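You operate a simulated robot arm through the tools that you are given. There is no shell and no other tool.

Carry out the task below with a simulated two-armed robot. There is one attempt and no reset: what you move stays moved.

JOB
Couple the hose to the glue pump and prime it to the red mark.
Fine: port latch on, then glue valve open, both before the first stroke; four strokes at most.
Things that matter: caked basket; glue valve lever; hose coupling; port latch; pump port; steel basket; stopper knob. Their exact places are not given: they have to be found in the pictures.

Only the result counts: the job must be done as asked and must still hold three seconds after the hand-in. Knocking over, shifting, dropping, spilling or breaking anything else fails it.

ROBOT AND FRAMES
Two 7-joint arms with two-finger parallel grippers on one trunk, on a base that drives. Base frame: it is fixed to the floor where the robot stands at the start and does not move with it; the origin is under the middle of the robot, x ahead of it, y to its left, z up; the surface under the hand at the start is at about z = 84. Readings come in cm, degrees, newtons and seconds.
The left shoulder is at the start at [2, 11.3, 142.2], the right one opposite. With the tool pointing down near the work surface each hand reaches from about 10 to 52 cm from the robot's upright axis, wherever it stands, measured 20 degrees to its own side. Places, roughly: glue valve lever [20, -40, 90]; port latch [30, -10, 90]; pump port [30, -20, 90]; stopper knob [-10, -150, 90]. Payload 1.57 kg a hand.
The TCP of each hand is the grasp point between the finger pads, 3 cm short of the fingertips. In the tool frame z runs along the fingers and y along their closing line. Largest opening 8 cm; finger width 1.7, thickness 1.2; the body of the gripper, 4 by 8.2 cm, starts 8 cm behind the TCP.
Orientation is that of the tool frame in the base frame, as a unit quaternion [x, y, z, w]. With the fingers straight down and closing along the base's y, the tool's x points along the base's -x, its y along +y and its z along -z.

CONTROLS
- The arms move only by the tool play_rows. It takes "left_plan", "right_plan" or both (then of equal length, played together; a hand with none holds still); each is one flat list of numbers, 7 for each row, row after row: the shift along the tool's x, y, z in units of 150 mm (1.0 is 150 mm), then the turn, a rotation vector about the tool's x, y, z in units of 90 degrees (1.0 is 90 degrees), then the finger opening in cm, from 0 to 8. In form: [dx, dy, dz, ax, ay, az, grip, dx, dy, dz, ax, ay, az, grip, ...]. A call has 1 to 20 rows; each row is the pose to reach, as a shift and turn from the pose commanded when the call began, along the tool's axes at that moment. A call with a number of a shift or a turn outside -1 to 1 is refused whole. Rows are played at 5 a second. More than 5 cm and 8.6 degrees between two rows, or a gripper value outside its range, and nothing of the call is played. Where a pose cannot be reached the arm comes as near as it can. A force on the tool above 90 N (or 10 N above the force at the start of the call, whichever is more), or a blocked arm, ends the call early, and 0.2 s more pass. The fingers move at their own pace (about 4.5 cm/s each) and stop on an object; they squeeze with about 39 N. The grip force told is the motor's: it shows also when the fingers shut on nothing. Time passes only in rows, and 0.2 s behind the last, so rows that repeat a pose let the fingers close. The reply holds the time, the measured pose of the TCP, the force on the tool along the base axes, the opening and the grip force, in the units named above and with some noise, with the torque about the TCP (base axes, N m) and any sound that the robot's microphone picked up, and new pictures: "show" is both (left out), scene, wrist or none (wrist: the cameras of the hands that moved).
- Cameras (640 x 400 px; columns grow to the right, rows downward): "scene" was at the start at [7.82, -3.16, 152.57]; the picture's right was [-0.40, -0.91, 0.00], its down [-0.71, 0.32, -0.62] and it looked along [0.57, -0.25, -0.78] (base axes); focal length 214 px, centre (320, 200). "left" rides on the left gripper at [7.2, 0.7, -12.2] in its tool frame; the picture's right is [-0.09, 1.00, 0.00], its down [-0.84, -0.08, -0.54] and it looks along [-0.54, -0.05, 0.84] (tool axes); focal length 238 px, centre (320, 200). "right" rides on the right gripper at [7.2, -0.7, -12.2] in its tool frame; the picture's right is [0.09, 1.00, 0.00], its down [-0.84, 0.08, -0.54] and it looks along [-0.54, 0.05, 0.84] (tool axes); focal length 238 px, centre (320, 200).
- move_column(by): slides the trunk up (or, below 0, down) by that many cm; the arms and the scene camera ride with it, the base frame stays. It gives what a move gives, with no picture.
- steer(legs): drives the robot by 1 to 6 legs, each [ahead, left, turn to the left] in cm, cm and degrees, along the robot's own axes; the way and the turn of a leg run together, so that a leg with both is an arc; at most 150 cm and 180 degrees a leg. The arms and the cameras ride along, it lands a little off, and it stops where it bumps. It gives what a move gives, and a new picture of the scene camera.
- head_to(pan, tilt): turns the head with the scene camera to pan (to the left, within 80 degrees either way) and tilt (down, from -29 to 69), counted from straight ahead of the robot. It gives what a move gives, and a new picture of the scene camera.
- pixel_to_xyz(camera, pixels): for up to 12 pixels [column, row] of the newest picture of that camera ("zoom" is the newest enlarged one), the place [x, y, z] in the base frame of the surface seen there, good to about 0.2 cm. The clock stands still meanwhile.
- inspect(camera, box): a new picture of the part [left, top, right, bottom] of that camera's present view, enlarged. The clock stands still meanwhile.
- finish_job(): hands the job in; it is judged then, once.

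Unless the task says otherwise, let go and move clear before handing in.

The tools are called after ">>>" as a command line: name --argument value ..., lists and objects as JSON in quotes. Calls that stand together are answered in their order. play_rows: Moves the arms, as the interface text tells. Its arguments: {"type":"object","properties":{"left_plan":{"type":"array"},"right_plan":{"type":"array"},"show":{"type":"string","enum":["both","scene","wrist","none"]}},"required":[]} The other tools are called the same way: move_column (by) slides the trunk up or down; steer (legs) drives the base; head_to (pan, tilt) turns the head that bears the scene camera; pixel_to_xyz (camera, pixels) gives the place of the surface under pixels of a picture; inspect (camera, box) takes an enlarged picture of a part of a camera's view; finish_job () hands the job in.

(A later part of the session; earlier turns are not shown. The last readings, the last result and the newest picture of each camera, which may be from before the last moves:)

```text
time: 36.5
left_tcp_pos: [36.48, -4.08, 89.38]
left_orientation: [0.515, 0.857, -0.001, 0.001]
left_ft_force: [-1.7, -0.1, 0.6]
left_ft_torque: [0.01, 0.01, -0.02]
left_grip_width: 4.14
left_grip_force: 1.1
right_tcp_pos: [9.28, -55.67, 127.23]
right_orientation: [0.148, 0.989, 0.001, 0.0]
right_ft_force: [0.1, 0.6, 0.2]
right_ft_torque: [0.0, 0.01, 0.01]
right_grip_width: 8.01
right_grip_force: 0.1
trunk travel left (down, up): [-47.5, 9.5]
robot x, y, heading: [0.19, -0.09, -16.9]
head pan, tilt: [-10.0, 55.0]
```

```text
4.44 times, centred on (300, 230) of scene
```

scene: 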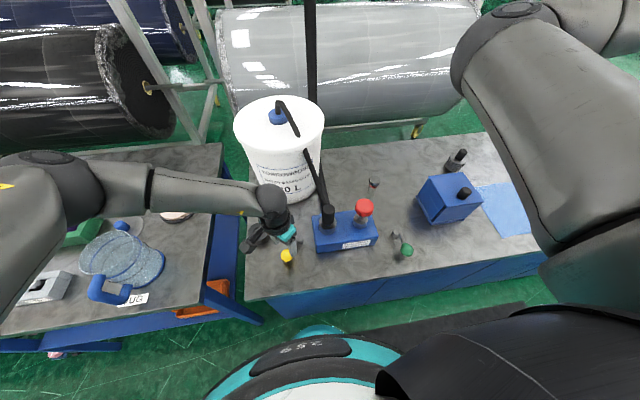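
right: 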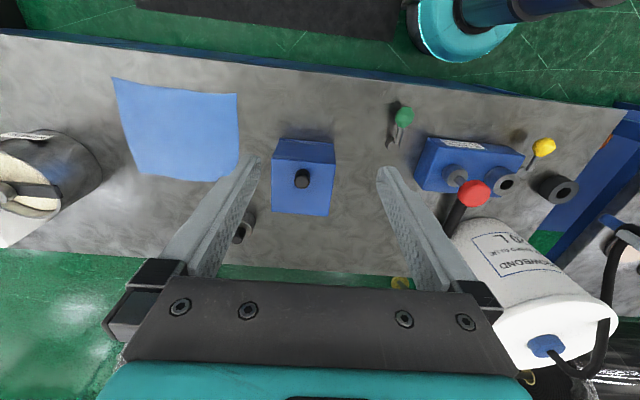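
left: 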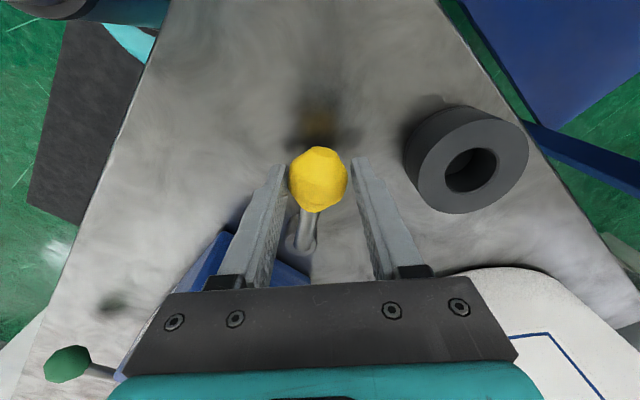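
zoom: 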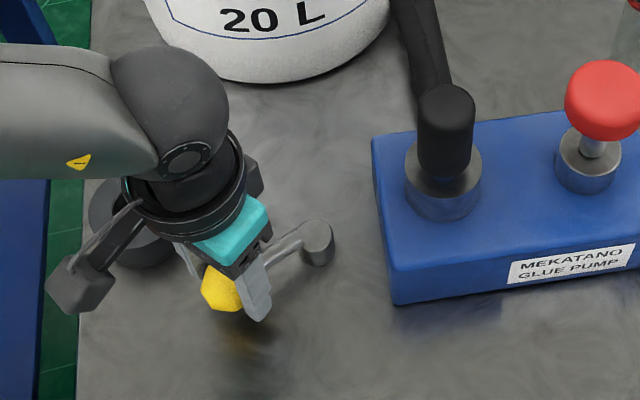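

Lever follows with ~2 N at about 65°. Continuing to ~90°, slightly raised and with fingers at 3.5 to keep clear of the empty holder.

>>> play_rows --left_plan '[0, 0, -0.05, 0, 0, 0, 3.5, -0.017, 0.037, -0.05, 0, 0, 0, 3.5, -0.035, 0.074, -0.05, 0, 0, 0, 3.5, -0.057, 0.107, -0.05, 0, 0, 0, 3.5, -0.081, 0.141, -0.05, 0, 0, 0, 3.5, -0.1, 0.162, -0.05, 0, 0, 0, 3.5, -0.121, 0.182, -0.05, 0, 0, 0, 3.5, -0.121, 0.182, -0.05, 0, 0, 0, 3.5]' --show "wrist"

>>> inspect --camera "scene" --box '[240, 185, 360, 275]'

```text
time: 38.3
left_tcp_pos: [37.54, -4.01, 90.09]
left_orientation: [0.514, 0.857, -0.004, -0.015]
left_ft_force: [-60.2, 22.6, 36.8]
left_ft_torque: [0.22, 1.37, -0.67]
left_grip_width: 3.78
left_grip_force: 43.4
right_tcp_pos: [8.39, -55.31, 127.45]
right_orientation: [0.148, 0.989, 0.0, 0.004]
right_ft_force: [-0.1, -1.0, 0.9]
right_ft_torque: [-0.01, 0.0, 0.02]
right_grip_width: 8.01
right_grip_force: 0.0
trunk travel left (down, up): [-47.5, 9.5]
robot x, y, heading: [0.0, -0.17, -17.0]
head pan, tilt: [-10.0, 55.0]
```

left: 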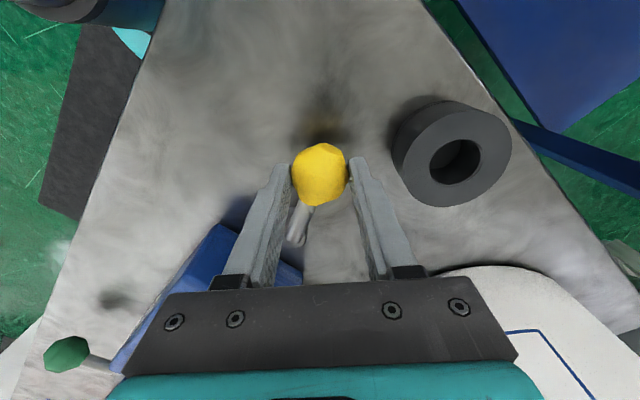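

```text
4.44 times, centred on (300, 230) of scene
```

zoom: 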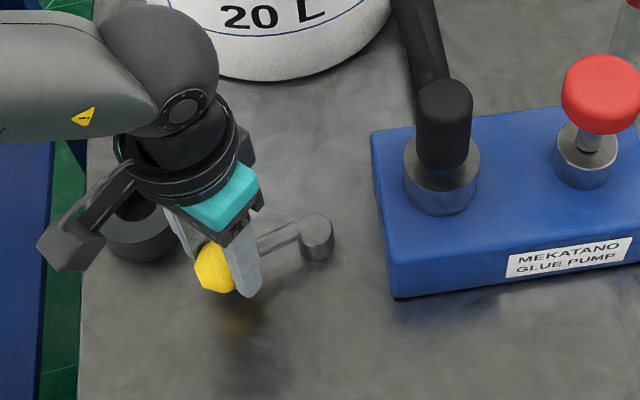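

It hit a firm stop (≈70 N) at about 74° — the end of the latch's travel. Backing the push off and opening the fingers right away.

>>> play_rows --left_plan '[0.045, -0.058, 0, 0, 0, 0, 3.8, 0.08, -0.105, 0, 0, 0, 0, 4.2, 0.08, -0.105, 0, 0, 0, 0, 4.8, 0.08, -0.105, 0, 0, 0, 0, 4.8]' --show "wrist"

>>> inspect --camera "scene" --box '[240, 185, 360, 275]'

```text
time: 39.3
left_tcp_pos: [37.82, -4.04, 90.18]
left_orientation: [0.514, 0.858, 0.001, 0.0]
left_ft_force: [0.6, 0.2, -0.1]
left_ft_torque: [0.01, -0.01, 0.0]
left_grip_width: 4.85
left_grip_force: 0.4
right_tcp_pos: [9.33, -55.75, 127.18]
right_orientation: [0.148, 0.989, 0.0, 0.001]
right_ft_force: [-0.2, -0.3, -0.2]
right_ft_torque: [0.0, 0.01, -0.03]
right_grip_width: 8.0
right_grip_force: 0.1
trunk travel left (down, up): [-47.5, 9.5]
robot x, y, heading: [0.14, 0.12, -17.1]
head pan, tilt: [-10.0, 55.0]
```

left: 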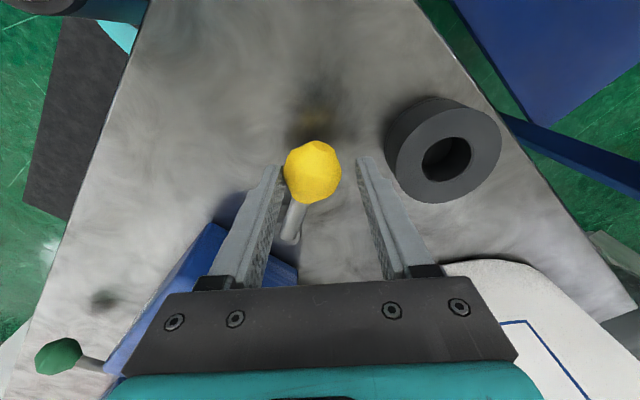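

```text
4.44 times, centred on (300, 230) of scene
```

zoom: 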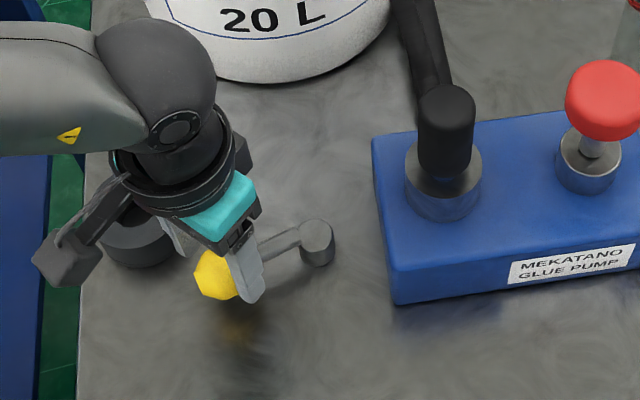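

Forces are zero with the lever staying near 74°. Shifting off the knob and lifting the left hand away.

>>> play_rows --left_plan '[0, -0.04, 0, 0, 0, 0, 5, 0, -0.04, -0.25, 0, 0, 0, 5, 0, -0.04, -0.5, 0, 0, 0, 5, 0, -0.04, -0.75, 0, 0, 0, 5, 0.1, -0.04, -0.95, 0, 0, 0, 5, 0.3, -0.04, -0.95, 0, 0, 0, 5, 0.5, -0.04, -0.95, 0, 0, 0, 5, 0.5, -0.04, -0.95, 0, 0, 0, 5]' --show "both"

>>> inspect --camera "scene" --box '[240, 185, 440, 275]'

```text
time: 41.1
left_tcp_pos: [33.6, 2.25, 104.23]
left_orientation: [0.514, 0.858, 0.0, 0.0]
left_ft_force: [0.0, 0.0, 0.0]
left_ft_torque: [-0.04, 0.01, -0.04]
left_grip_width: 5.02
left_grip_force: 0.0
right_tcp_pos: [9.38, -55.75, 127.15]
right_orientation: [0.148, 0.989, 0.0, 0.0]
right_ft_force: [0.8, 0.4, 0.2]
right_ft_torque: [0.0, 0.01, 0.01]
right_grip_width: 8.01
right_grip_force: 0.0
trunk travel left (down, up): [-47.5, 9.5]
robot x, y, heading: [0.08, 0.32, -17.0]
head pan, tilt: [-10.0, 55.0]
```

scene: 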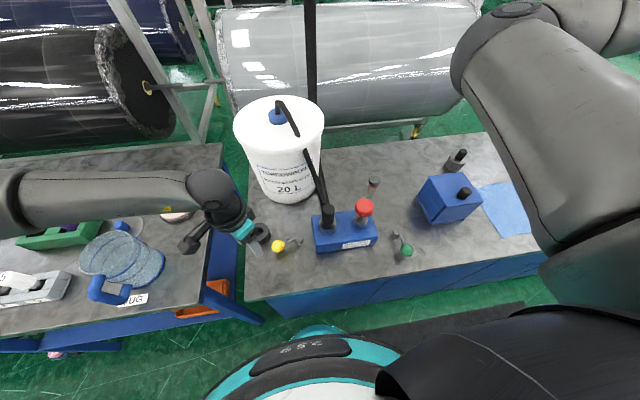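
left: 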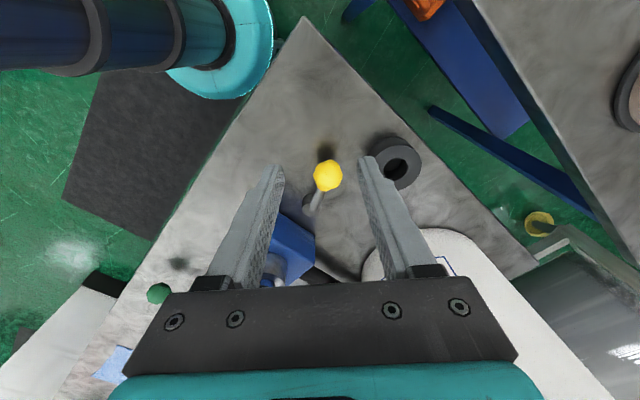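

```text
3.20 times, centred on (340, 230) of scene
```

zoom: 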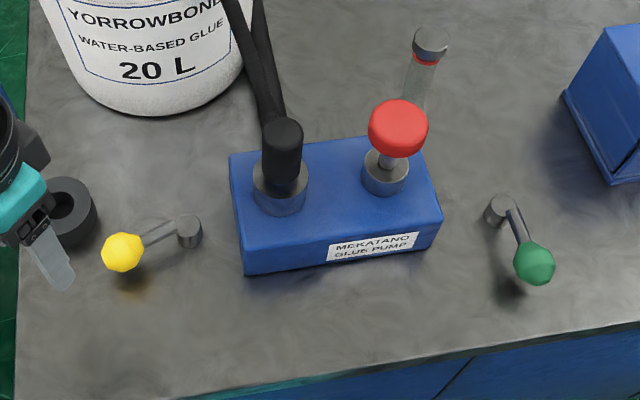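

The yellow lever now points away from the pump at (279,246) and stays there. Let me look closely at the coupling's seating before going on to the valve.

>>> inspect --camera "scene" --box '[312, 195, 348, 235]'

>>> pixel_to_xyz --camera "zoom" --pixels '[[300, 60], [300, 150], [300, 200], [300, 230], [300, 250], [300, 270], [300, 300], [230, 250], [370, 250], [265, 180], [340, 180], [300, 260]]'

>>> inspect --camera "right" --box '[380, 100, 600, 240]'

```text
10.00 times, centred on (330, 215) of scene
```

zoom: 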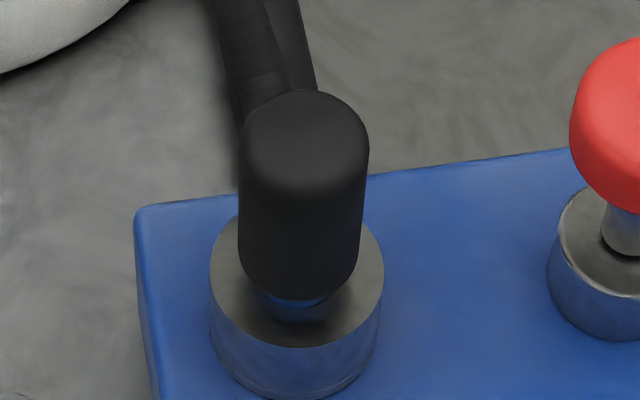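

```text
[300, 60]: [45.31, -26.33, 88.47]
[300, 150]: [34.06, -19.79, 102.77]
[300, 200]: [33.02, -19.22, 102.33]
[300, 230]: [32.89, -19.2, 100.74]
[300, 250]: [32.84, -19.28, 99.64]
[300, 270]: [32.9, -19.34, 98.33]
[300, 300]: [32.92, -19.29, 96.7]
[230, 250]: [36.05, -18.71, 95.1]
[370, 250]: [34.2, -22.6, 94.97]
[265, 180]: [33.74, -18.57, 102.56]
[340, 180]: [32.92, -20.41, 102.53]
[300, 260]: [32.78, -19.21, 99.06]
```

```text
2.86 times, centred on (490, 170) of right
```

zoom: 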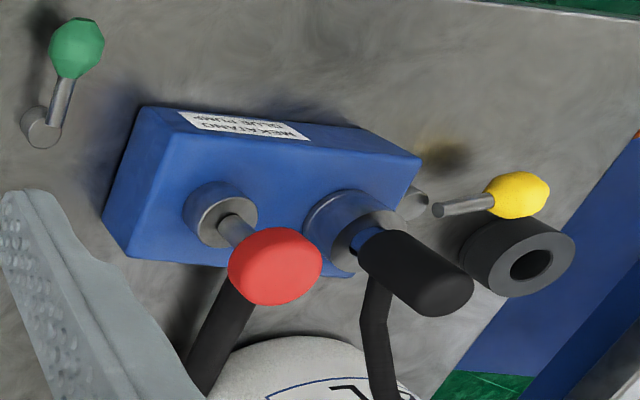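

The coupling tip depth works out at ≈91.9, equal to the bore floor, so it's fully in. To be sure the latch really holds, I'll bring the left hand back over the coupling and tug it lightly; first raise, turn back and move over.

>>> play_rows --left_plan '[-0.05, -0.03, -0.15, 0, 0, -0.0833, 7.5, -0.15, -0.06, -0.3, 0, 0, -0.1667, 7.5, -0.3, -0.12, -0.45, 0, 0, -0.25, 7.5, -0.45, -0.2, -0.6, 0, 0, -0.3333, 7.5, -0.6, -0.28, -0.65, 0, 0, -0.4167, 7.5, -0.75, -0.36, -0.65, 0, 0, -0.5, 7.5, -0.9, -0.44, -0.65, 0, 0, -0.5, 7.5, -0.9, -0.44, -0.65, 0, 0, -0.5, 7.5]' --show "both"

```text
time: 42.9
left_tcp_pos: [34.14, -12.68, 114.08]
left_orientation: [0.147, 0.989, 0.001, -0.001]
left_ft_force: [-0.6, 0.8, 0.1]
left_ft_torque: [-0.03, 0.04, -0.01]
left_grip_width: 7.51
left_grip_force: 0.1
right_tcp_pos: [9.23, -55.6, 127.23]
right_orientation: [0.147, 0.989, 0.0, 0.0]
right_ft_force: [0.3, -0.1, -0.4]
right_ft_torque: [-0.03, 0.01, 0.01]
right_grip_width: 8.01
right_grip_force: 0.0
trunk travel left (down, up): [-47.5, 9.5]
robot x, y, heading: [0.23, 0.13, -17.2]
head pan, tilt: [-10.0, 55.0]
```

scene: 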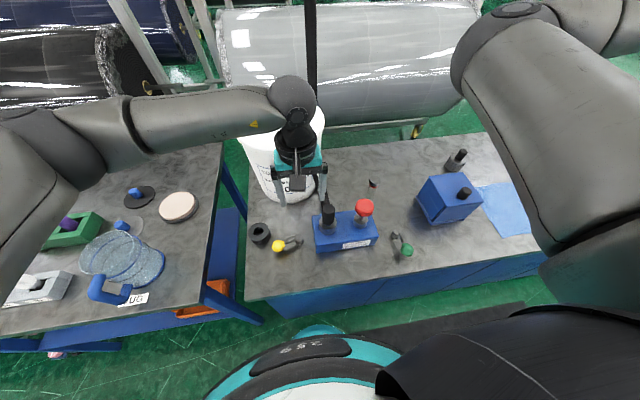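
left: 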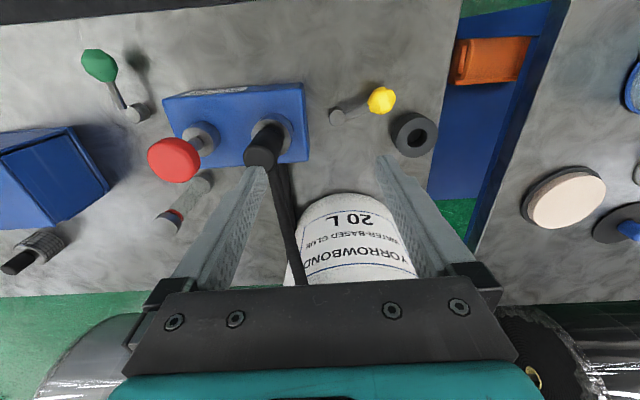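

Now over to the coupling and down around it (fingers 7.5 open).

>>> play_rows --left_plan '[-0.08, -0.23, 0, 0, 0, 0, 7.5, -0.159, -0.465, 0, 0, 0, 0, 7.5, -0.159, -0.465, 0, 0, 0, 0, 7.5, -0.159, -0.465, 0.25, 0, 0, 0, 7.5, -0.159, -0.465, 0.5, 0, 0, 0, 7.5, -0.159, -0.465, 0.75, 0, 0, 0, 7.5, -0.159, -0.465, 0.9, 0, 0, 0, 7.5, -0.159, -0.465, 0.9, 0, 0, 0, 7.5]' --show "both"

```text
time: 44.7
left_tcp_pos: [34.48, -20.23, 100.65]
left_orientation: [0.146, 0.989, 0.0, 0.001]
left_ft_force: [-0.1, -0.9, -1.1]
left_ft_torque: [0.0, 0.03, 0.0]
left_grip_width: 7.54
left_grip_force: 0.0
right_tcp_pos: [9.32, -55.56, 127.28]
right_orientation: [0.148, 0.989, 0.001, 0.0]
right_ft_force: [-0.3, 0.5, 0.2]
right_ft_torque: [0.04, -0.03, 0.03]
right_grip_width: 8.0
right_grip_force: 0.0
trunk travel left (down, up): [-47.5, 9.5]
robot x, y, heading: [-0.19, 0.0, -17.3]
head pan, tilt: [-10.0, 55.0]
```

scene: 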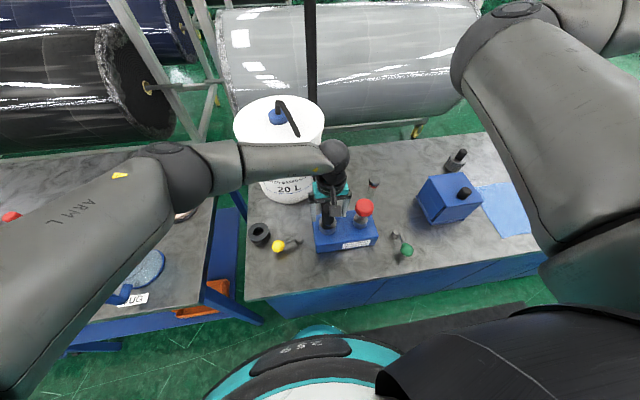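
left: 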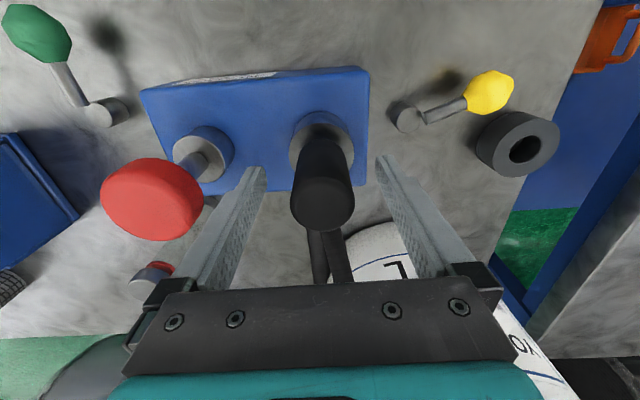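

Around the barrel again. Closing on it, then a careful 0.4 cm upward tug.

>>> play_rows --left_plan '[0, 0, 0, 0, 0, 0, 4, 0, 0, 0, 0, 0, 0, 3, 0, 0, 0, 0, 0, 0, 2, 0, 0, 0, 0, 0, 0, 1.5, 0, 0, 0, 0, 0, 0, 1.5]' --show "none"

>>> play_rows --left_plan '[0, 0, -0.013, 0, 0, 0, 1.5, 0, 0, -0.026, 0, 0, 0, 1.5, 0, 0, -0.026, 0, 0, 0, 1.5]' --show "none"

>>> inspect --camera "scene" --box '[312, 195, 348, 235]'

```text
time: 45.9
left_tcp_pos: [34.41, -20.1, 100.79]
left_orientation: [0.147, 0.989, 0.0, 0.0]
left_ft_force: [0.4, 0.2, 1.5]
left_ft_torque: [0.08, -0.02, -0.01]
left_grip_width: 3.5
left_grip_force: 35.9
right_tcp_pos: [9.27, -55.67, 127.27]
right_orientation: [0.148, 0.989, 0.0, 0.0]
right_ft_force: [0.0, 0.2, -0.2]
right_ft_torque: [0.0, -0.02, 0.01]
right_grip_width: 7.99
right_grip_force: 0.1
trunk travel left (down, up): [-47.5, 9.5]
robot x, y, heading: [-0.3, -0.2, -17.4]
head pan, tilt: [-10.0, 55.0]
```

```text
time: 46.7
left_tcp_pos: [34.39, -20.11, 101.04]
left_orientation: [0.147, 0.989, 0.0, 0.0]
left_ft_force: [0.4, 0.3, -2.4]
left_ft_torque: [0.02, -0.01, 0.05]
left_grip_width: 3.5
left_grip_force: 40.0
right_tcp_pos: [9.29, -55.64, 127.26]
right_orientation: [0.148, 0.989, 0.0, 0.001]
right_ft_force: [0.4, -0.4, -1.0]
right_ft_torque: [0.0, 0.01, 0.01]
right_grip_width: 8.0
right_grip_force: 0.1
trunk travel left (down, up): [-47.5, 9.5]
robot x, y, heading: [0.05, 0.05, -16.8]
head pan, tilt: [-10.0, 55.0]
```

```text
10.00 times, centred on (330, 215) of scene
```

zoom: 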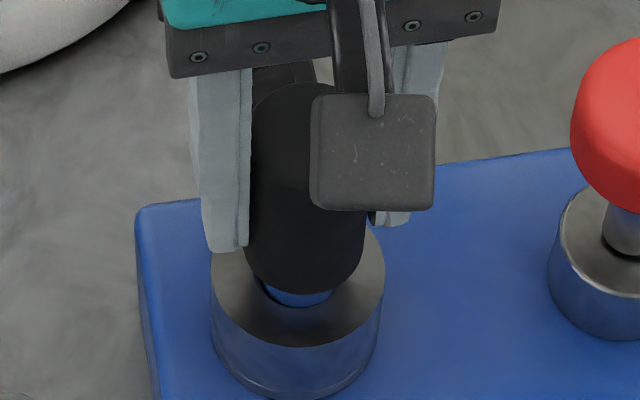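

The coupling lifted 0.4 cm at only its own weight, so the latch doesn't physically clamp it (or isn't on). I'll reseat it with a light press and release.

>>> play_rows --left_plan '[0, 0, 0.02, 0, 0, 0, 1.5, 0, 0, 0.04, 0, 0, 0, 1.5, 0, 0, 0.06, 0, 0, 0, 1.5, 0, 0, 0.07, 0, 0, 0, 1.5, 0, 0, 0.07, 0, 0, 0, 1.5]' --show "none"

>>> inspect --camera "scene" --box '[312, 195, 348, 235]'

```text
time: 47.9
left_tcp_pos: [34.39, -20.13, 100.55]
left_orientation: [0.146, 0.989, -0.003, 0.005]
left_ft_force: [-2.0, 9.4, 57.6]
left_ft_torque: [0.94, 0.11, 0.07]
left_grip_width: 3.52
left_grip_force: 39.5
right_tcp_pos: [9.05, -55.41, 127.42]
right_orientation: [0.148, 0.989, -0.001, 0.001]
right_ft_force: [0.1, -0.7, 0.4]
right_ft_torque: [-0.01, -0.03, -0.03]
right_grip_width: 8.01
right_grip_force: 0.0
trunk travel left (down, up): [-47.5, 9.5]
robot x, y, heading: [-0.01, 0.08, -17.0]
head pan, tilt: [-10.0, 55.0]
```

```text
10.00 times, centred on (330, 215) of scene
```

zoom: 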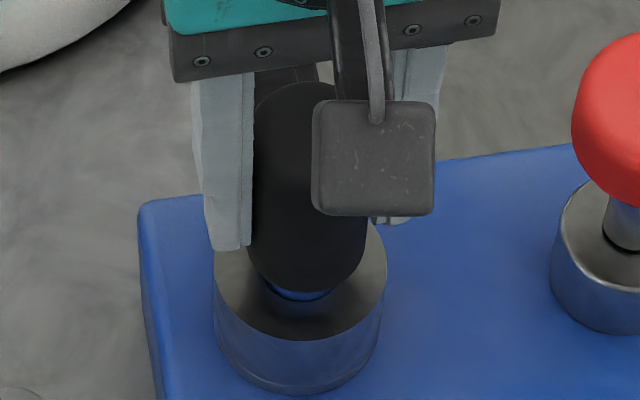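

Firm seat at 58 N of press, same depth as before. Relaxing, releasing and lifting the left hand clear.

>>> play_rows --left_plan '[0, 0, -0.02, 0, 0, 0, 1.5, 0, 0.001, -0.038, 0, 0, 0, 1.5, 0, 0.001, -0.038, 0, 0, 0, 1.5, 0, 0.001, -0.038, 0, 0, 0, 4.5, 0, 0.001, -0.038, 0, 0, 0, 7.5, 0, 0.001, -0.038, 0, 0, 0, 7.5, 0, 0.001, -0.038, 0, 0, 0, 7.5, 0, 0, -0.3, 0, 0, 0, 7.5, 0, 0, -0.55, 0, 0, 0, 7.5, 0, 0, -0.8, 0, 0, 0, 7.5, 0, 0, -0.95, 0, 0, 0, 7.5, 0, 0, -0.95, 0, 0, 0, 7.5]' --show "both"

>>> inspect --camera "scene" --box '[240, 185, 440, 275]'

```text
time: 50.5
left_tcp_pos: [34.44, -20.05, 114.4]
left_orientation: [0.147, 0.989, 0.0, 0.0]
left_ft_force: [0.3, 0.6, 0.9]
left_ft_torque: [-0.01, 0.02, 0.01]
left_grip_width: 7.47
left_grip_force: 0.2
right_tcp_pos: [9.25, -55.58, 127.38]
right_orientation: [0.148, 0.989, 0.0, 0.001]
right_ft_force: [-0.7, -0.1, -0.1]
right_ft_torque: [0.02, 0.0, 0.01]
right_grip_width: 7.99
right_grip_force: 0.2
trunk travel left (down, up): [-47.5, 9.5]
robot x, y, heading: [-0.06, 0.01, -17.0]
head pan, tilt: [-10.0, 55.0]
```

scene: 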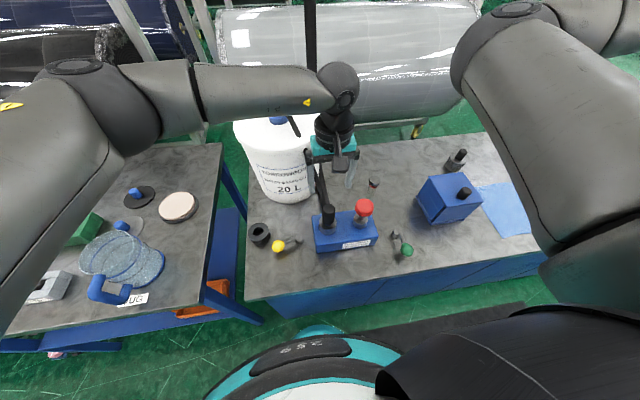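
left: 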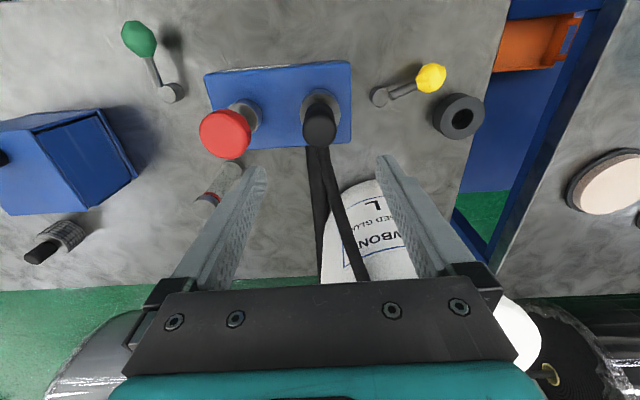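

```text
3.20 times, centred on (340, 230) of scene
```

zoom: 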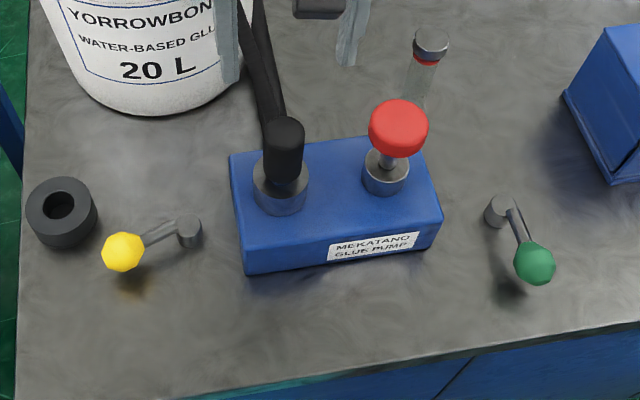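

I'll measure both levers' geometry now to judge the latch's travel and to plan the valve.

>>> pixel_to_xyz --camera "zoom" --pixels '[[122, 252], [104, 252], [143, 252], [122, 268], [187, 223], [160, 233], [535, 263], [515, 265], [553, 262], [537, 280], [499, 205], [518, 228]]'

>>> pixel_to_xyz --camera "left" --pixels '[[431, 78], [380, 96], [400, 90], [139, 40], [172, 92], [152, 70], [205, 78], [350, 65], [352, 143], [206, 195], [212, 198], [225, 130]]'

```text
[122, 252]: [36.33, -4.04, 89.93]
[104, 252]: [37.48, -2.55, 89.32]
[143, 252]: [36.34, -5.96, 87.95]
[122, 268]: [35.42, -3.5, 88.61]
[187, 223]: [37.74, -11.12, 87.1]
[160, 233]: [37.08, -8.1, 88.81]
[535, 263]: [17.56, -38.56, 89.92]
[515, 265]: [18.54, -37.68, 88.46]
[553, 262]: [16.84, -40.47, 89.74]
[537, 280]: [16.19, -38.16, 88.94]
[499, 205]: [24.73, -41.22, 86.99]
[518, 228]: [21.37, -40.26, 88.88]
```

```text
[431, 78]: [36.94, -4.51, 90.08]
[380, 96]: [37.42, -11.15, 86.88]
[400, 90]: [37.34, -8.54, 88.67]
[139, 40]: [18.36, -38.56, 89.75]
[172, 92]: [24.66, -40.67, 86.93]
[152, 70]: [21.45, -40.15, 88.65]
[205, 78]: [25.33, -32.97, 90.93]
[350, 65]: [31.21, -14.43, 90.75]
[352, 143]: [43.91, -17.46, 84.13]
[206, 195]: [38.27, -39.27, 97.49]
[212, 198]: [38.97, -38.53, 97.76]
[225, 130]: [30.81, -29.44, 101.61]
```

Latch has swung ≈69.5° to its stop (≈1.2 rad), from a start square to the pump. Now I'll move the left hand out of the way and bring the right hand toward the green valve knob (~[18.0,-38.7,88.7]).

>>> play_rows --left_plan '[0.03, 0.2, 0, 0, 0, 0, 7.5, 0.06, 0.4, 0, 0, 0, 0, 7.5, 0.1, 0.6, 0, 0, 0, 0, 7.5, 0.15, 0.8, 0, 0, 0, 0, 7.5, 0.2, 1.0, 0, 0, 0, 0, 7.5, 0.2, 1.0, 0, 0, 0, 0, 7.5]' --right_plan '[-0.03, 0.14, 0.15, 0, 0, 0, 5, -0.06, 0.28, 0.3, 0, 0, 0, 5, -0.1, 0.42, 0.45, 0, 0, 0, 5, -0.13, 0.56, 0.6, 0, 0, 0, 5, -0.16, 0.7, 0.7, 0, 0, 0, 5, -0.16, 0.7, 0.7, 0, 0, 0, 5]' --show "both"

```text
time: 51.9
left_tcp_pos: [35.85, -4.95, 114.24]
left_orientation: [0.147, 0.989, 0.001, -0.001]
left_ft_force: [-0.7, -0.3, 0.3]
left_ft_torque: [0.02, 0.0, 0.0]
left_grip_width: 7.5
left_grip_force: 0.1
right_tcp_pos: [14.45, -46.56, 116.58]
right_orientation: [0.148, 0.989, 0.0, 0.0]
right_ft_force: [0.5, 1.0, -0.1]
right_ft_torque: [0.03, -0.02, -0.01]
right_grip_width: 4.98
right_grip_force: 0.0
trunk travel left (down, up): [-47.5, 9.5]
robot x, y, heading: [-0.05, 0.14, -16.9]
head pan, tilt: [-10.0, 55.0]
```

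scene: 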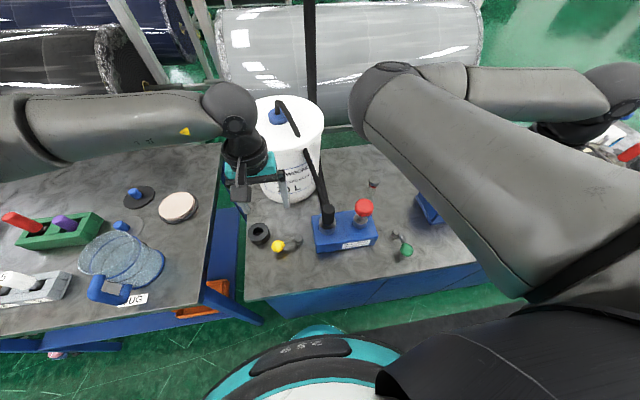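
right: 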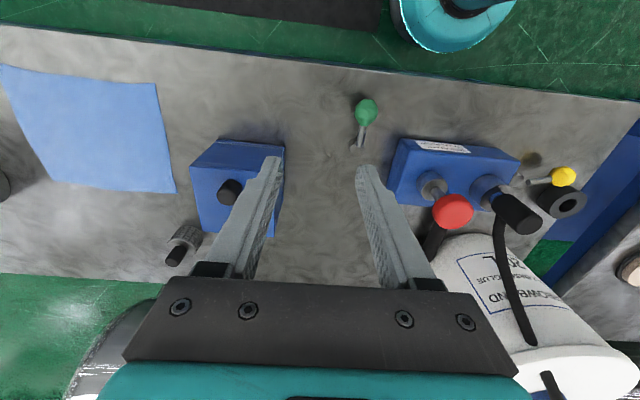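
left: 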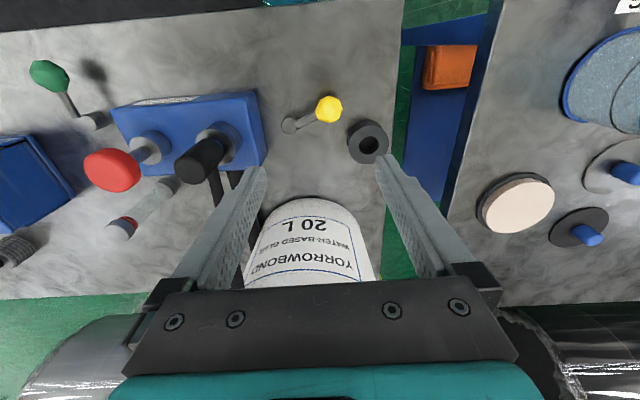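

Green knob at (366,110) in the right view. Moving the right hand above it and down to z≈103.

>>> play_rows --right_plan '[-0.025, 0.2, 0.1, 0, 0, 0, 5, -0.05, 0.4, 0.2, 0, 0, 0, 5, -0.075, 0.57, 0.4, 0, 0, 0, 5, -0.075, 0.57, 0.65, 0, 0, 0, 5, -0.075, 0.57, 0.9, 0, 0, 0, 5, -0.075, 0.57, 0.9, 0, 0, 0, 5]' --show "both"

>>> pixel_to_xyz --camera "right" --pixels '[[320, 125], [320, 110], [320, 140], [305, 125], [335, 125], [320, 160], [320, 175]]'

```text
time: 53.3
left_tcp_pos: [35.94, -4.77, 114.17]
left_orientation: [0.147, 0.989, 0.0, 0.0]
left_ft_force: [-0.8, 0.1, 0.1]
left_ft_torque: [-0.01, 0.02, 0.02]
left_grip_width: 7.5
left_grip_force: 0.1
right_tcp_pos: [18.15, -38.54, 103.28]
right_orientation: [0.148, 0.989, 0.0, 0.0]
right_ft_force: [-0.5, 0.4, 0.4]
right_ft_torque: [0.04, -0.03, 0.01]
right_grip_width: 5.02
right_grip_force: 0.0
trunk travel left (down, up): [-47.5, 9.5]
robot x, y, heading: [0.07, 0.04, -17.1]
head pan, tilt: [-10.0, 55.0]
```

scene: 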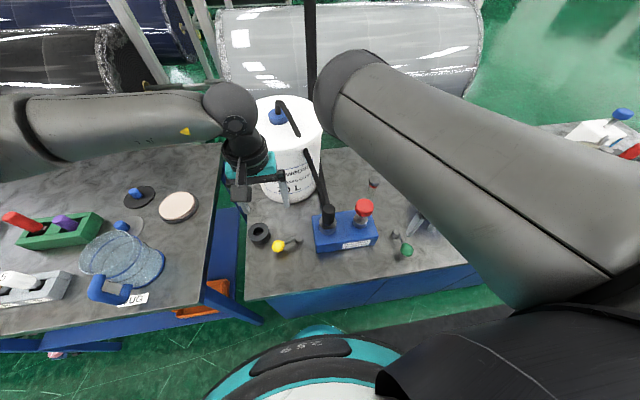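
right: 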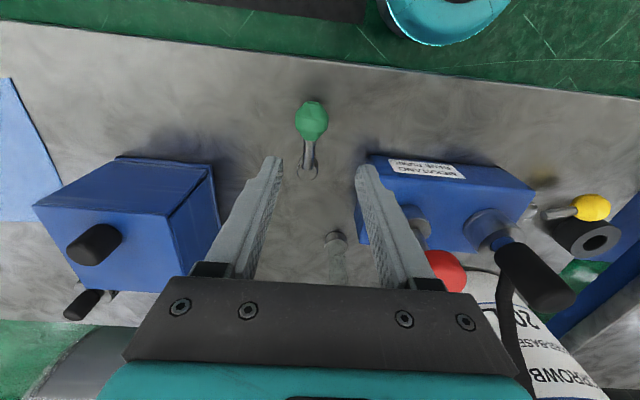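

```text
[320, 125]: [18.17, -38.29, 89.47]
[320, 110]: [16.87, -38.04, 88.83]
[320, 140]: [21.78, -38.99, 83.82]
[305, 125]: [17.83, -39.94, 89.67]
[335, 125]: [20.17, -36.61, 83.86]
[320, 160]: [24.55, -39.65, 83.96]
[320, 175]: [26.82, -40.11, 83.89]
```

Knob centre is near [17.9,-39.1]. Before going lower I'll check the clearance between the right elbow (345,75) and the left wrist.

>>> pixel_to_xyz --camera "scene" --pixels '[[320, 90], [345, 70], [330, 130], [250, 110], [255, 150], [285, 180]]'

```text
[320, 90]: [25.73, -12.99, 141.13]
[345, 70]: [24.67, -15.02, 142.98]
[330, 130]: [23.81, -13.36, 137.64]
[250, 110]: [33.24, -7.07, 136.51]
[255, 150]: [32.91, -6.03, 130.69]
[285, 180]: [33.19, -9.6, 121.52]
```

About 9 cm apart; I'll move the left hand a further 9 cm to the left while lowering the right hand around the green knob.

>>> play_rows --left_plan '[0.05, 0.12, 0, 0, 0, 0, 7.5, 0.1, 0.24, 0, 0, 0, 0, 7.5, 0.15, 0.36, 0, 0, 0, 0, 7.5, 0.2, 0.48, 0, 0, 0, 0, 7.5, 0.2, 0.6, 0, 0, 0, 0, 7.5, 0.2, 0.6, 0, 0, 0, 0, 7.5]' --right_plan '[0.004, -0.043, 0, 0, 0, 0, 5, 0.004, -0.043, 0.25, 0, 0, 0, 5, 0.004, -0.043, 0.5, 0, 0, 0, 5, 0.004, -0.043, 0.75, 0, 0, 0, 5, 0.004, -0.043, 0.92, 0, 0, 0, 5, 0.004, -0.043, 0.92, 0, 0, 0, 5]' --show "both"

>>> inspect --camera "right" --box '[210, 60, 430, 260]'

```text
time: 54.7
left_tcp_pos: [35.78, 4.73, 114.36]
left_orientation: [0.147, 0.989, -0.001, 0.0]
left_ft_force: [-0.6, -0.5, -0.4]
left_ft_torque: [-0.03, 0.0, -0.01]
left_grip_width: 7.51
left_grip_force: 0.0
right_tcp_pos: [18.0, -39.1, 89.38]
right_orientation: [0.147, 0.989, 0.0, 0.0]
right_ft_force: [-0.3, 0.0, 1.0]
right_ft_torque: [0.01, 0.0, 0.01]
right_grip_width: 4.99
right_grip_force: 0.1
trunk travel left (down, up): [-47.5, 9.5]
robot x, y, heading: [-0.31, 0.39, -16.8]
head pan, tilt: [-10.0, 55.0]
```

scene: 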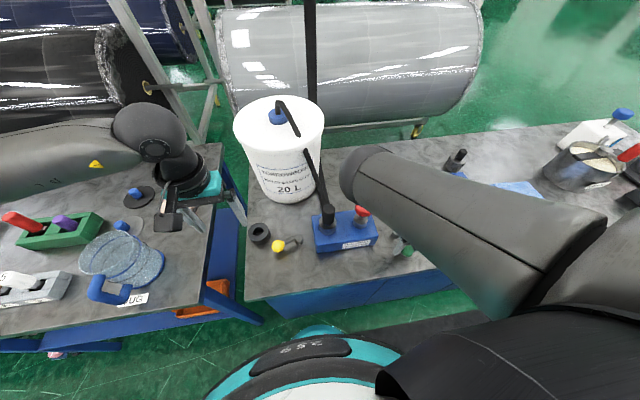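
right: 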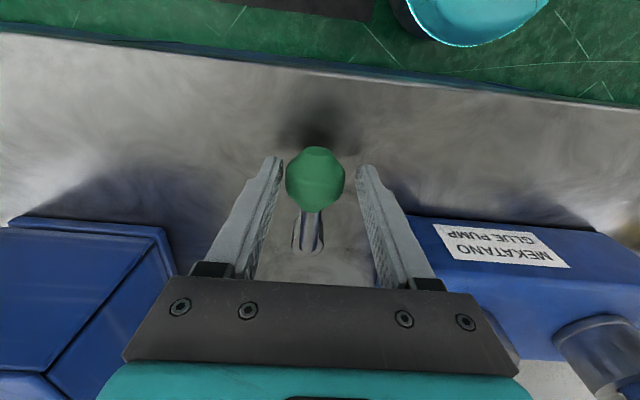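
left: 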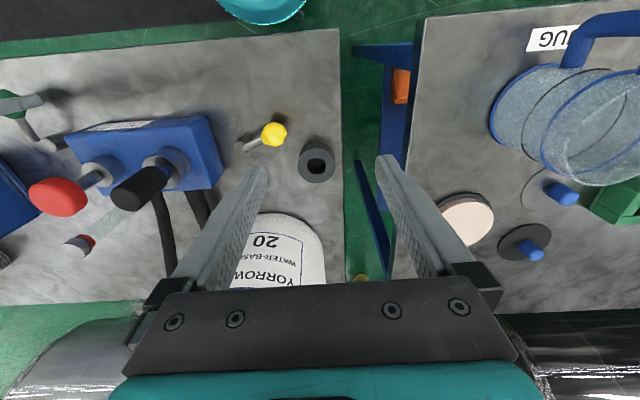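

```text
2.00 times, centred on (320, 160) of right
```

zoom: 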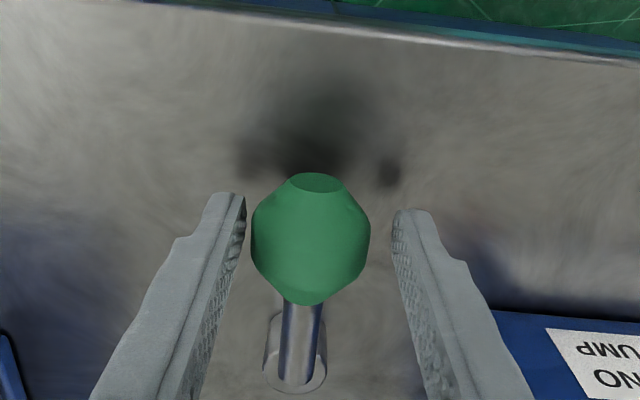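

Straddling the green knob. I'll close to 3.6 and probe 0.8 cm toward -y to see whether the start position is an end stop.

>>> play_rows --right_plan '[0, -0.01, 0, 0, 0, 0, 3.6, 0, -0.01, 0, 0, 0, 0, 3.6, 0, -0.03, 0, 0, 0, 0, 3.6, 0, -0.055, 0, 0, 0, 0, 3.6, 0, -0.055, 0, 0, 0, 0, 3.6]' --show "none"

>>> inspect --camera "right" --box '[210, 60, 430, 260]'

```text
time: 55.9
left_tcp_pos: [35.74, 4.99, 114.18]
left_orientation: [0.146, 0.989, -0.002, 0.001]
left_ft_force: [0.7, 0.9, 0.8]
left_ft_torque: [0.01, -0.02, -0.02]
left_grip_width: 7.5
left_grip_force: 0.1
right_tcp_pos: [17.94, -39.55, 89.43]
right_orientation: [0.146, 0.989, 0.002, 0.001]
right_ft_force: [1.6, 12.0, 7.7]
right_ft_torque: [0.58, -0.14, 0.85]
right_grip_width: 3.75
right_grip_force: 32.9
trunk travel left (down, up): [-47.5, 9.5]
robot x, y, heading: [0.33, -0.09, -17.1]
head pan, tilt: [-10.0, 55.0]
```

```text
2.00 times, centred on (320, 160) of right
```

zoom: 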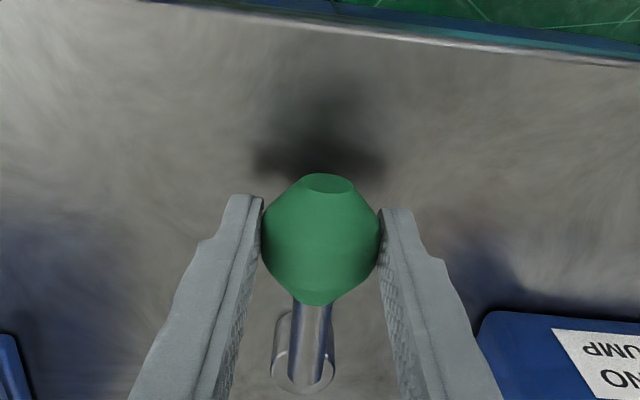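

The -y push is blocked (12 N back after ≈0.3 cm), so both levers start at their end stop and turn on toward +y — the latch is therefore fully on. Now swinging the green valve toward +y, first to ~40°.

>>> play_rows --right_plan '[0, 0.03, 0, 0, 0, 0, 4.2, 0, 0.055, 0, 0, 0, 0, 4.2, -0.0045, 0.104, 0, 0, 0, 0.0444, 4.2, -0.018, 0.167, 0, 0, 0, 0.0889, 4.2, -0.04, 0.227, 0, 0, 0, 0.1333, 4.2, -0.07, 0.284, 0, 0, 0, 0.1778, 4.2, -0.108, 0.336, 0, 0, 0, 0.2222, 4.2, -0.108, 0.336, 0, 0, 0, 0.2222, 4.2]' --show "both"

```text
time: 57.7
left_tcp_pos: [35.5, 3.88, 114.29]
left_orientation: [0.148, 0.989, 0.004, 0.001]
left_ft_force: [0.6, -0.3, 0.4]
left_ft_torque: [-0.01, 0.0, 0.0]
left_grip_width: 7.5
left_grip_force: 0.0
right_tcp_pos: [19.73, -37.96, 89.33]
right_orientation: [0.322, 0.946, -0.021, -0.003]
right_ft_force: [-24.0, -62.2, -42.5]
right_ft_torque: [0.47, -0.87, 1.27]
right_grip_width: 8.0
right_grip_force: 21.8
trunk travel left (down, up): [-47.5, 9.5]
robot x, y, heading: [-0.25, 0.38, -16.9]
head pan, tilt: [-10.0, 55.0]
```

scene: 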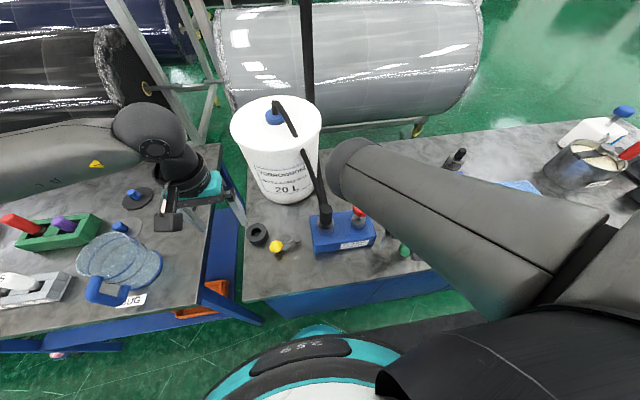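
right: 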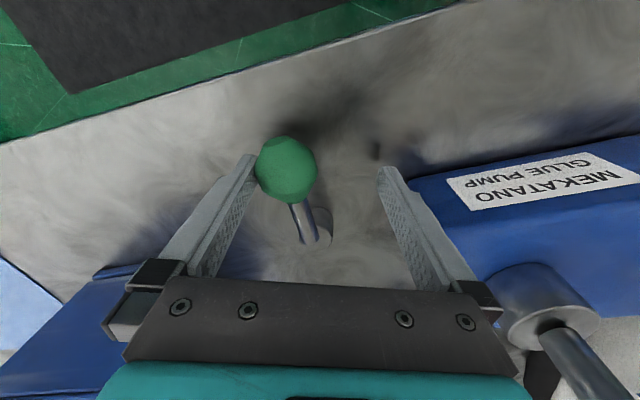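

The green lever did not move toward +y: 62 N, fingers forced open to 8. Backing off at once to the starting straddle.

>>> play_rows --right_plan '[-0.001, -0.11, 0, 0, 0, -0.074, 5, -0.002, -0.22, 0, 0, 0, -0.148, 5, -0.003, -0.3245, 0, 0, 0, -0.2222, 5, -0.003, -0.3245, 0, 0, 0, -0.2222, 5]' --show "both"

>>> inspect --camera "right" --box '[210, 60, 430, 260]'

```text
time: 58.7
left_tcp_pos: [35.55, 4.84, 114.25]
left_orientation: [0.147, 0.989, -0.001, 0.001]
left_ft_force: [0.0, -0.6, -0.6]
left_ft_torque: [0.01, -0.05, 0.0]
left_grip_width: 7.5
left_grip_force: 0.1
right_tcp_pos: [17.94, -39.4, 89.45]
right_orientation: [0.145, 0.989, 0.002, 0.002]
right_ft_force: [-0.1, 0.4, 0.2]
right_ft_torque: [0.01, -0.01, 0.02]
right_grip_width: 5.01
right_grip_force: 0.0
trunk travel left (down, up): [-47.5, 9.5]
robot x, y, heading: [0.22, -0.33, -16.7]
head pan, tilt: [-10.0, 55.0]
```

scene: 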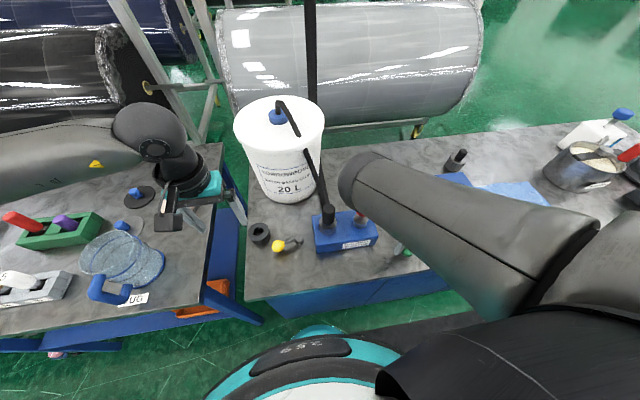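
right: 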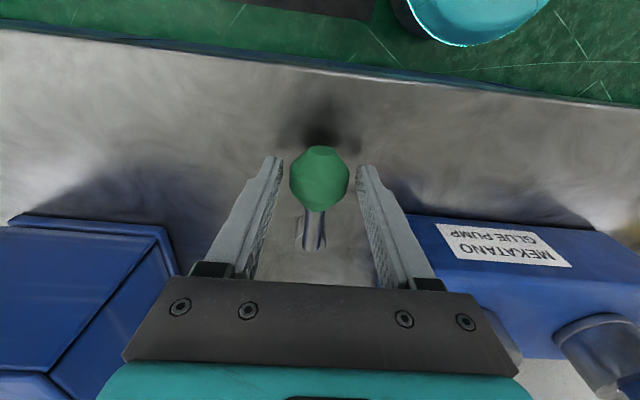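

```text
2.00 times, centred on (320, 160) of right
```

zoom: 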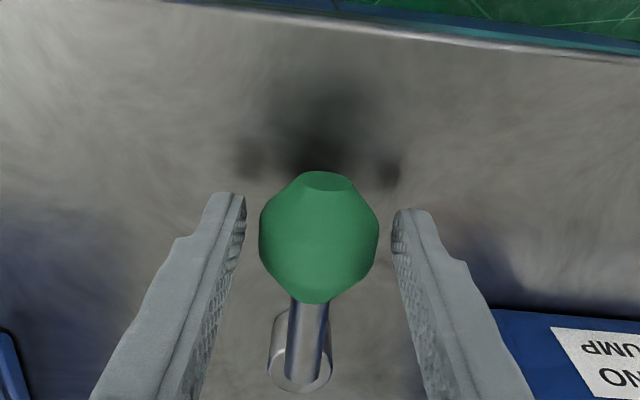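

The valve is hard-stopped toward +y and back at its start, so it must turn the other way (mirror of the latch). Probing toward -y, un-clamped, up to ~12°.

>>> play_rows --right_plan '[0, -0.02, 0, 0, 0, 0, 4.3, -0.002, -0.05, 0, 0, 0, -0.03, 4.3, -0.005, -0.08, 0, 0, 0, -0.06, 4.3, -0.01, -0.11, 0, 0, 0, -0.09, 4.3, -0.01, -0.11, 0, 0, 0, -0.09, 4.3]' --show "wrist"

>>> inspect --camera "right" --box '[210, 60, 430, 260]'

```text
time: 59.9
left_tcp_pos: [35.54, 4.71, 114.07]
left_orientation: [0.146, 0.989, 0.0, 0.0]
left_ft_force: [0.3, -0.2, -0.1]
left_ft_torque: [-0.01, 0.02, 0.0]
left_grip_width: 7.49
left_grip_force: 0.0
right_tcp_pos: [17.42, -41.04, 89.31]
right_orientation: [0.077, 0.997, -0.001, 0.0]
right_ft_force: [1.6, 2.1, -1.1]
right_ft_torque: [0.0, -0.02, -0.05]
right_grip_width: 4.52
right_grip_force: 1.1
trunk travel left (down, up): [-47.5, 9.5]
robot x, y, heading: [0.48, -0.02, -16.8]
head pan, tilt: [-10.0, 55.0]
```

right: 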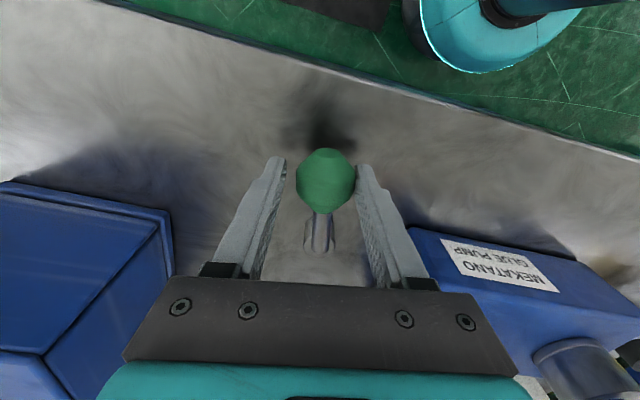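

```text
2.00 times, centred on (320, 160) of right
```

zoom: 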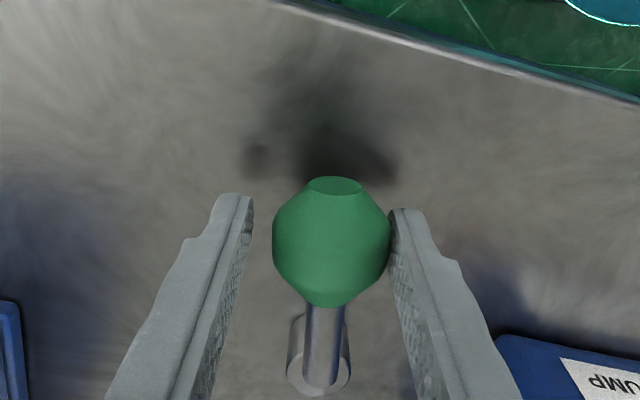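

It moves freely this way (~2.5 N) — so both levers swing away from the pump, and the latch's start was indeed its stop. Continuing the valve arc to about 48°.

>>> play_rows --right_plan '[-0.0157, -0.0617, 0, 0, 0, -0.0533, 4.3, -0.0375, -0.1237, 0, 0, 0, -0.12, 4.3, -0.0675, -0.1818, 0, 0, 0, -0.1867, 4.3, -0.1061, -0.2351, 0, 0, 0, -0.2533, 4.3, -0.1061, -0.2351, 0, 0, 0, -0.2533, 4.3]' --show "both"

```text
time: 61.1
left_tcp_pos: [35.6, 4.66, 114.3]
left_orientation: [0.147, 0.989, 0.0, 0.0]
left_ft_force: [1.3, -1.0, -0.3]
left_ft_torque: [-0.01, -0.04, -0.01]
left_grip_width: 7.52
left_grip_force: 0.1
right_tcp_pos: [18.61, -44.81, 89.55]
right_orientation: [-0.123, 0.992, 0.0, 0.0]
right_ft_force: [-2.4, 1.0, 0.1]
right_ft_torque: [0.03, 0.03, 0.06]
right_grip_width: 4.5
right_grip_force: 1.0
trunk travel left (down, up): [-47.5, 9.5]
robot x, y, heading: [-0.11, 0.43, -17.0]
head pan, tilt: [-10.0, 55.0]
```

scene: 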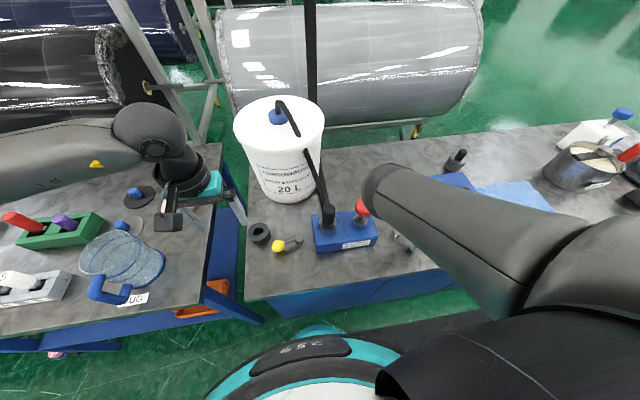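
right: 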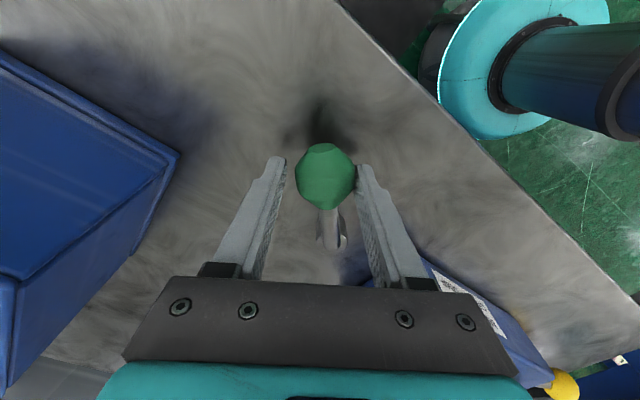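

Valve at ≈48°, ~2.6 N. Checking clearance to the blue box on the left of the view before finishing the arc.

>>> pixel_to_xyz --camera "right" --pixels '[[176, 155], [165, 200], [100, 100], [30, 275], [130, 250], [325, 175], [330, 240], [180, 150]]'

```text
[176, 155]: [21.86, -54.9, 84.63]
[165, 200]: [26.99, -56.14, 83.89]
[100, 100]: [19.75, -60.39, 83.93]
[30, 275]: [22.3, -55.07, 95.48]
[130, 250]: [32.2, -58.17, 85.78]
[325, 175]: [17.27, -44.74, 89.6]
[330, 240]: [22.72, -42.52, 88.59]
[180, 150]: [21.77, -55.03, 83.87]
```

The box is >5 cm clear. Finishing the arc to the stop (~70°).

>>> play_rows --right_plan '[-0.0115, -0.031, 0, 0, 0, -0.033, 4.3, -0.023, -0.0615, 0, 0, 0, -0.0667, 4.3, -0.038, -0.09, 0, 0, 0, -0.1, 4.3, -0.054, -0.1188, 0, 0, 0, -0.1333, 4.3, -0.0745, -0.1494, 0, 0, 0, -0.1556, 4.3, -0.0745, -0.1494, 0, 0, 0, -0.1556, 4.3]' --show "wrist"

>>> pixel_to_xyz --camera "right" --pixels '[[325, 175], [330, 240], [330, 220], [325, 160]]'

```text
time: 62.5
left_tcp_pos: [35.67, 4.88, 114.33]
left_orientation: [0.147, 0.989, -0.001, 0.0]
left_ft_force: [0.6, 0.2, 0.3]
left_ft_torque: [0.03, 0.03, -0.01]
left_grip_width: 7.48
left_grip_force: 0.1
right_tcp_pos: [20.12, -46.71, 89.36]
right_orientation: [-0.242, 0.97, 0.0, 0.0]
right_ft_force: [-0.8, 0.7, -0.2]
right_ft_torque: [0.0, -0.01, 0.04]
right_grip_width: 4.45
right_grip_force: 0.7
trunk travel left (down, up): [-47.5, 9.5]
robot x, y, heading: [-0.19, -0.12, -17.2]
head pan, tilt: [-10.0, 55.0]
```

right: 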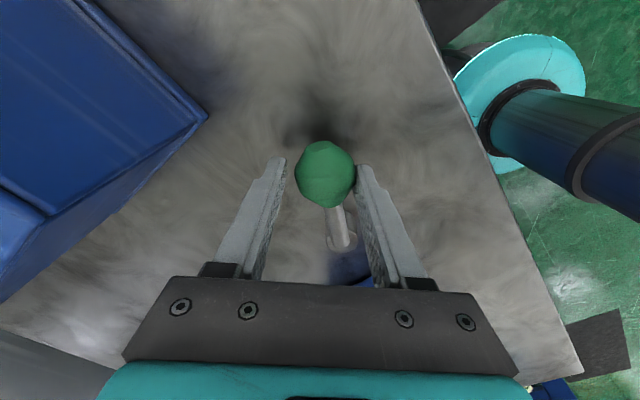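

```text
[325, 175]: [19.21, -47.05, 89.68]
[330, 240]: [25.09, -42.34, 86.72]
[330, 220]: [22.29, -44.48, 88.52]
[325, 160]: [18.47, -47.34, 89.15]
```

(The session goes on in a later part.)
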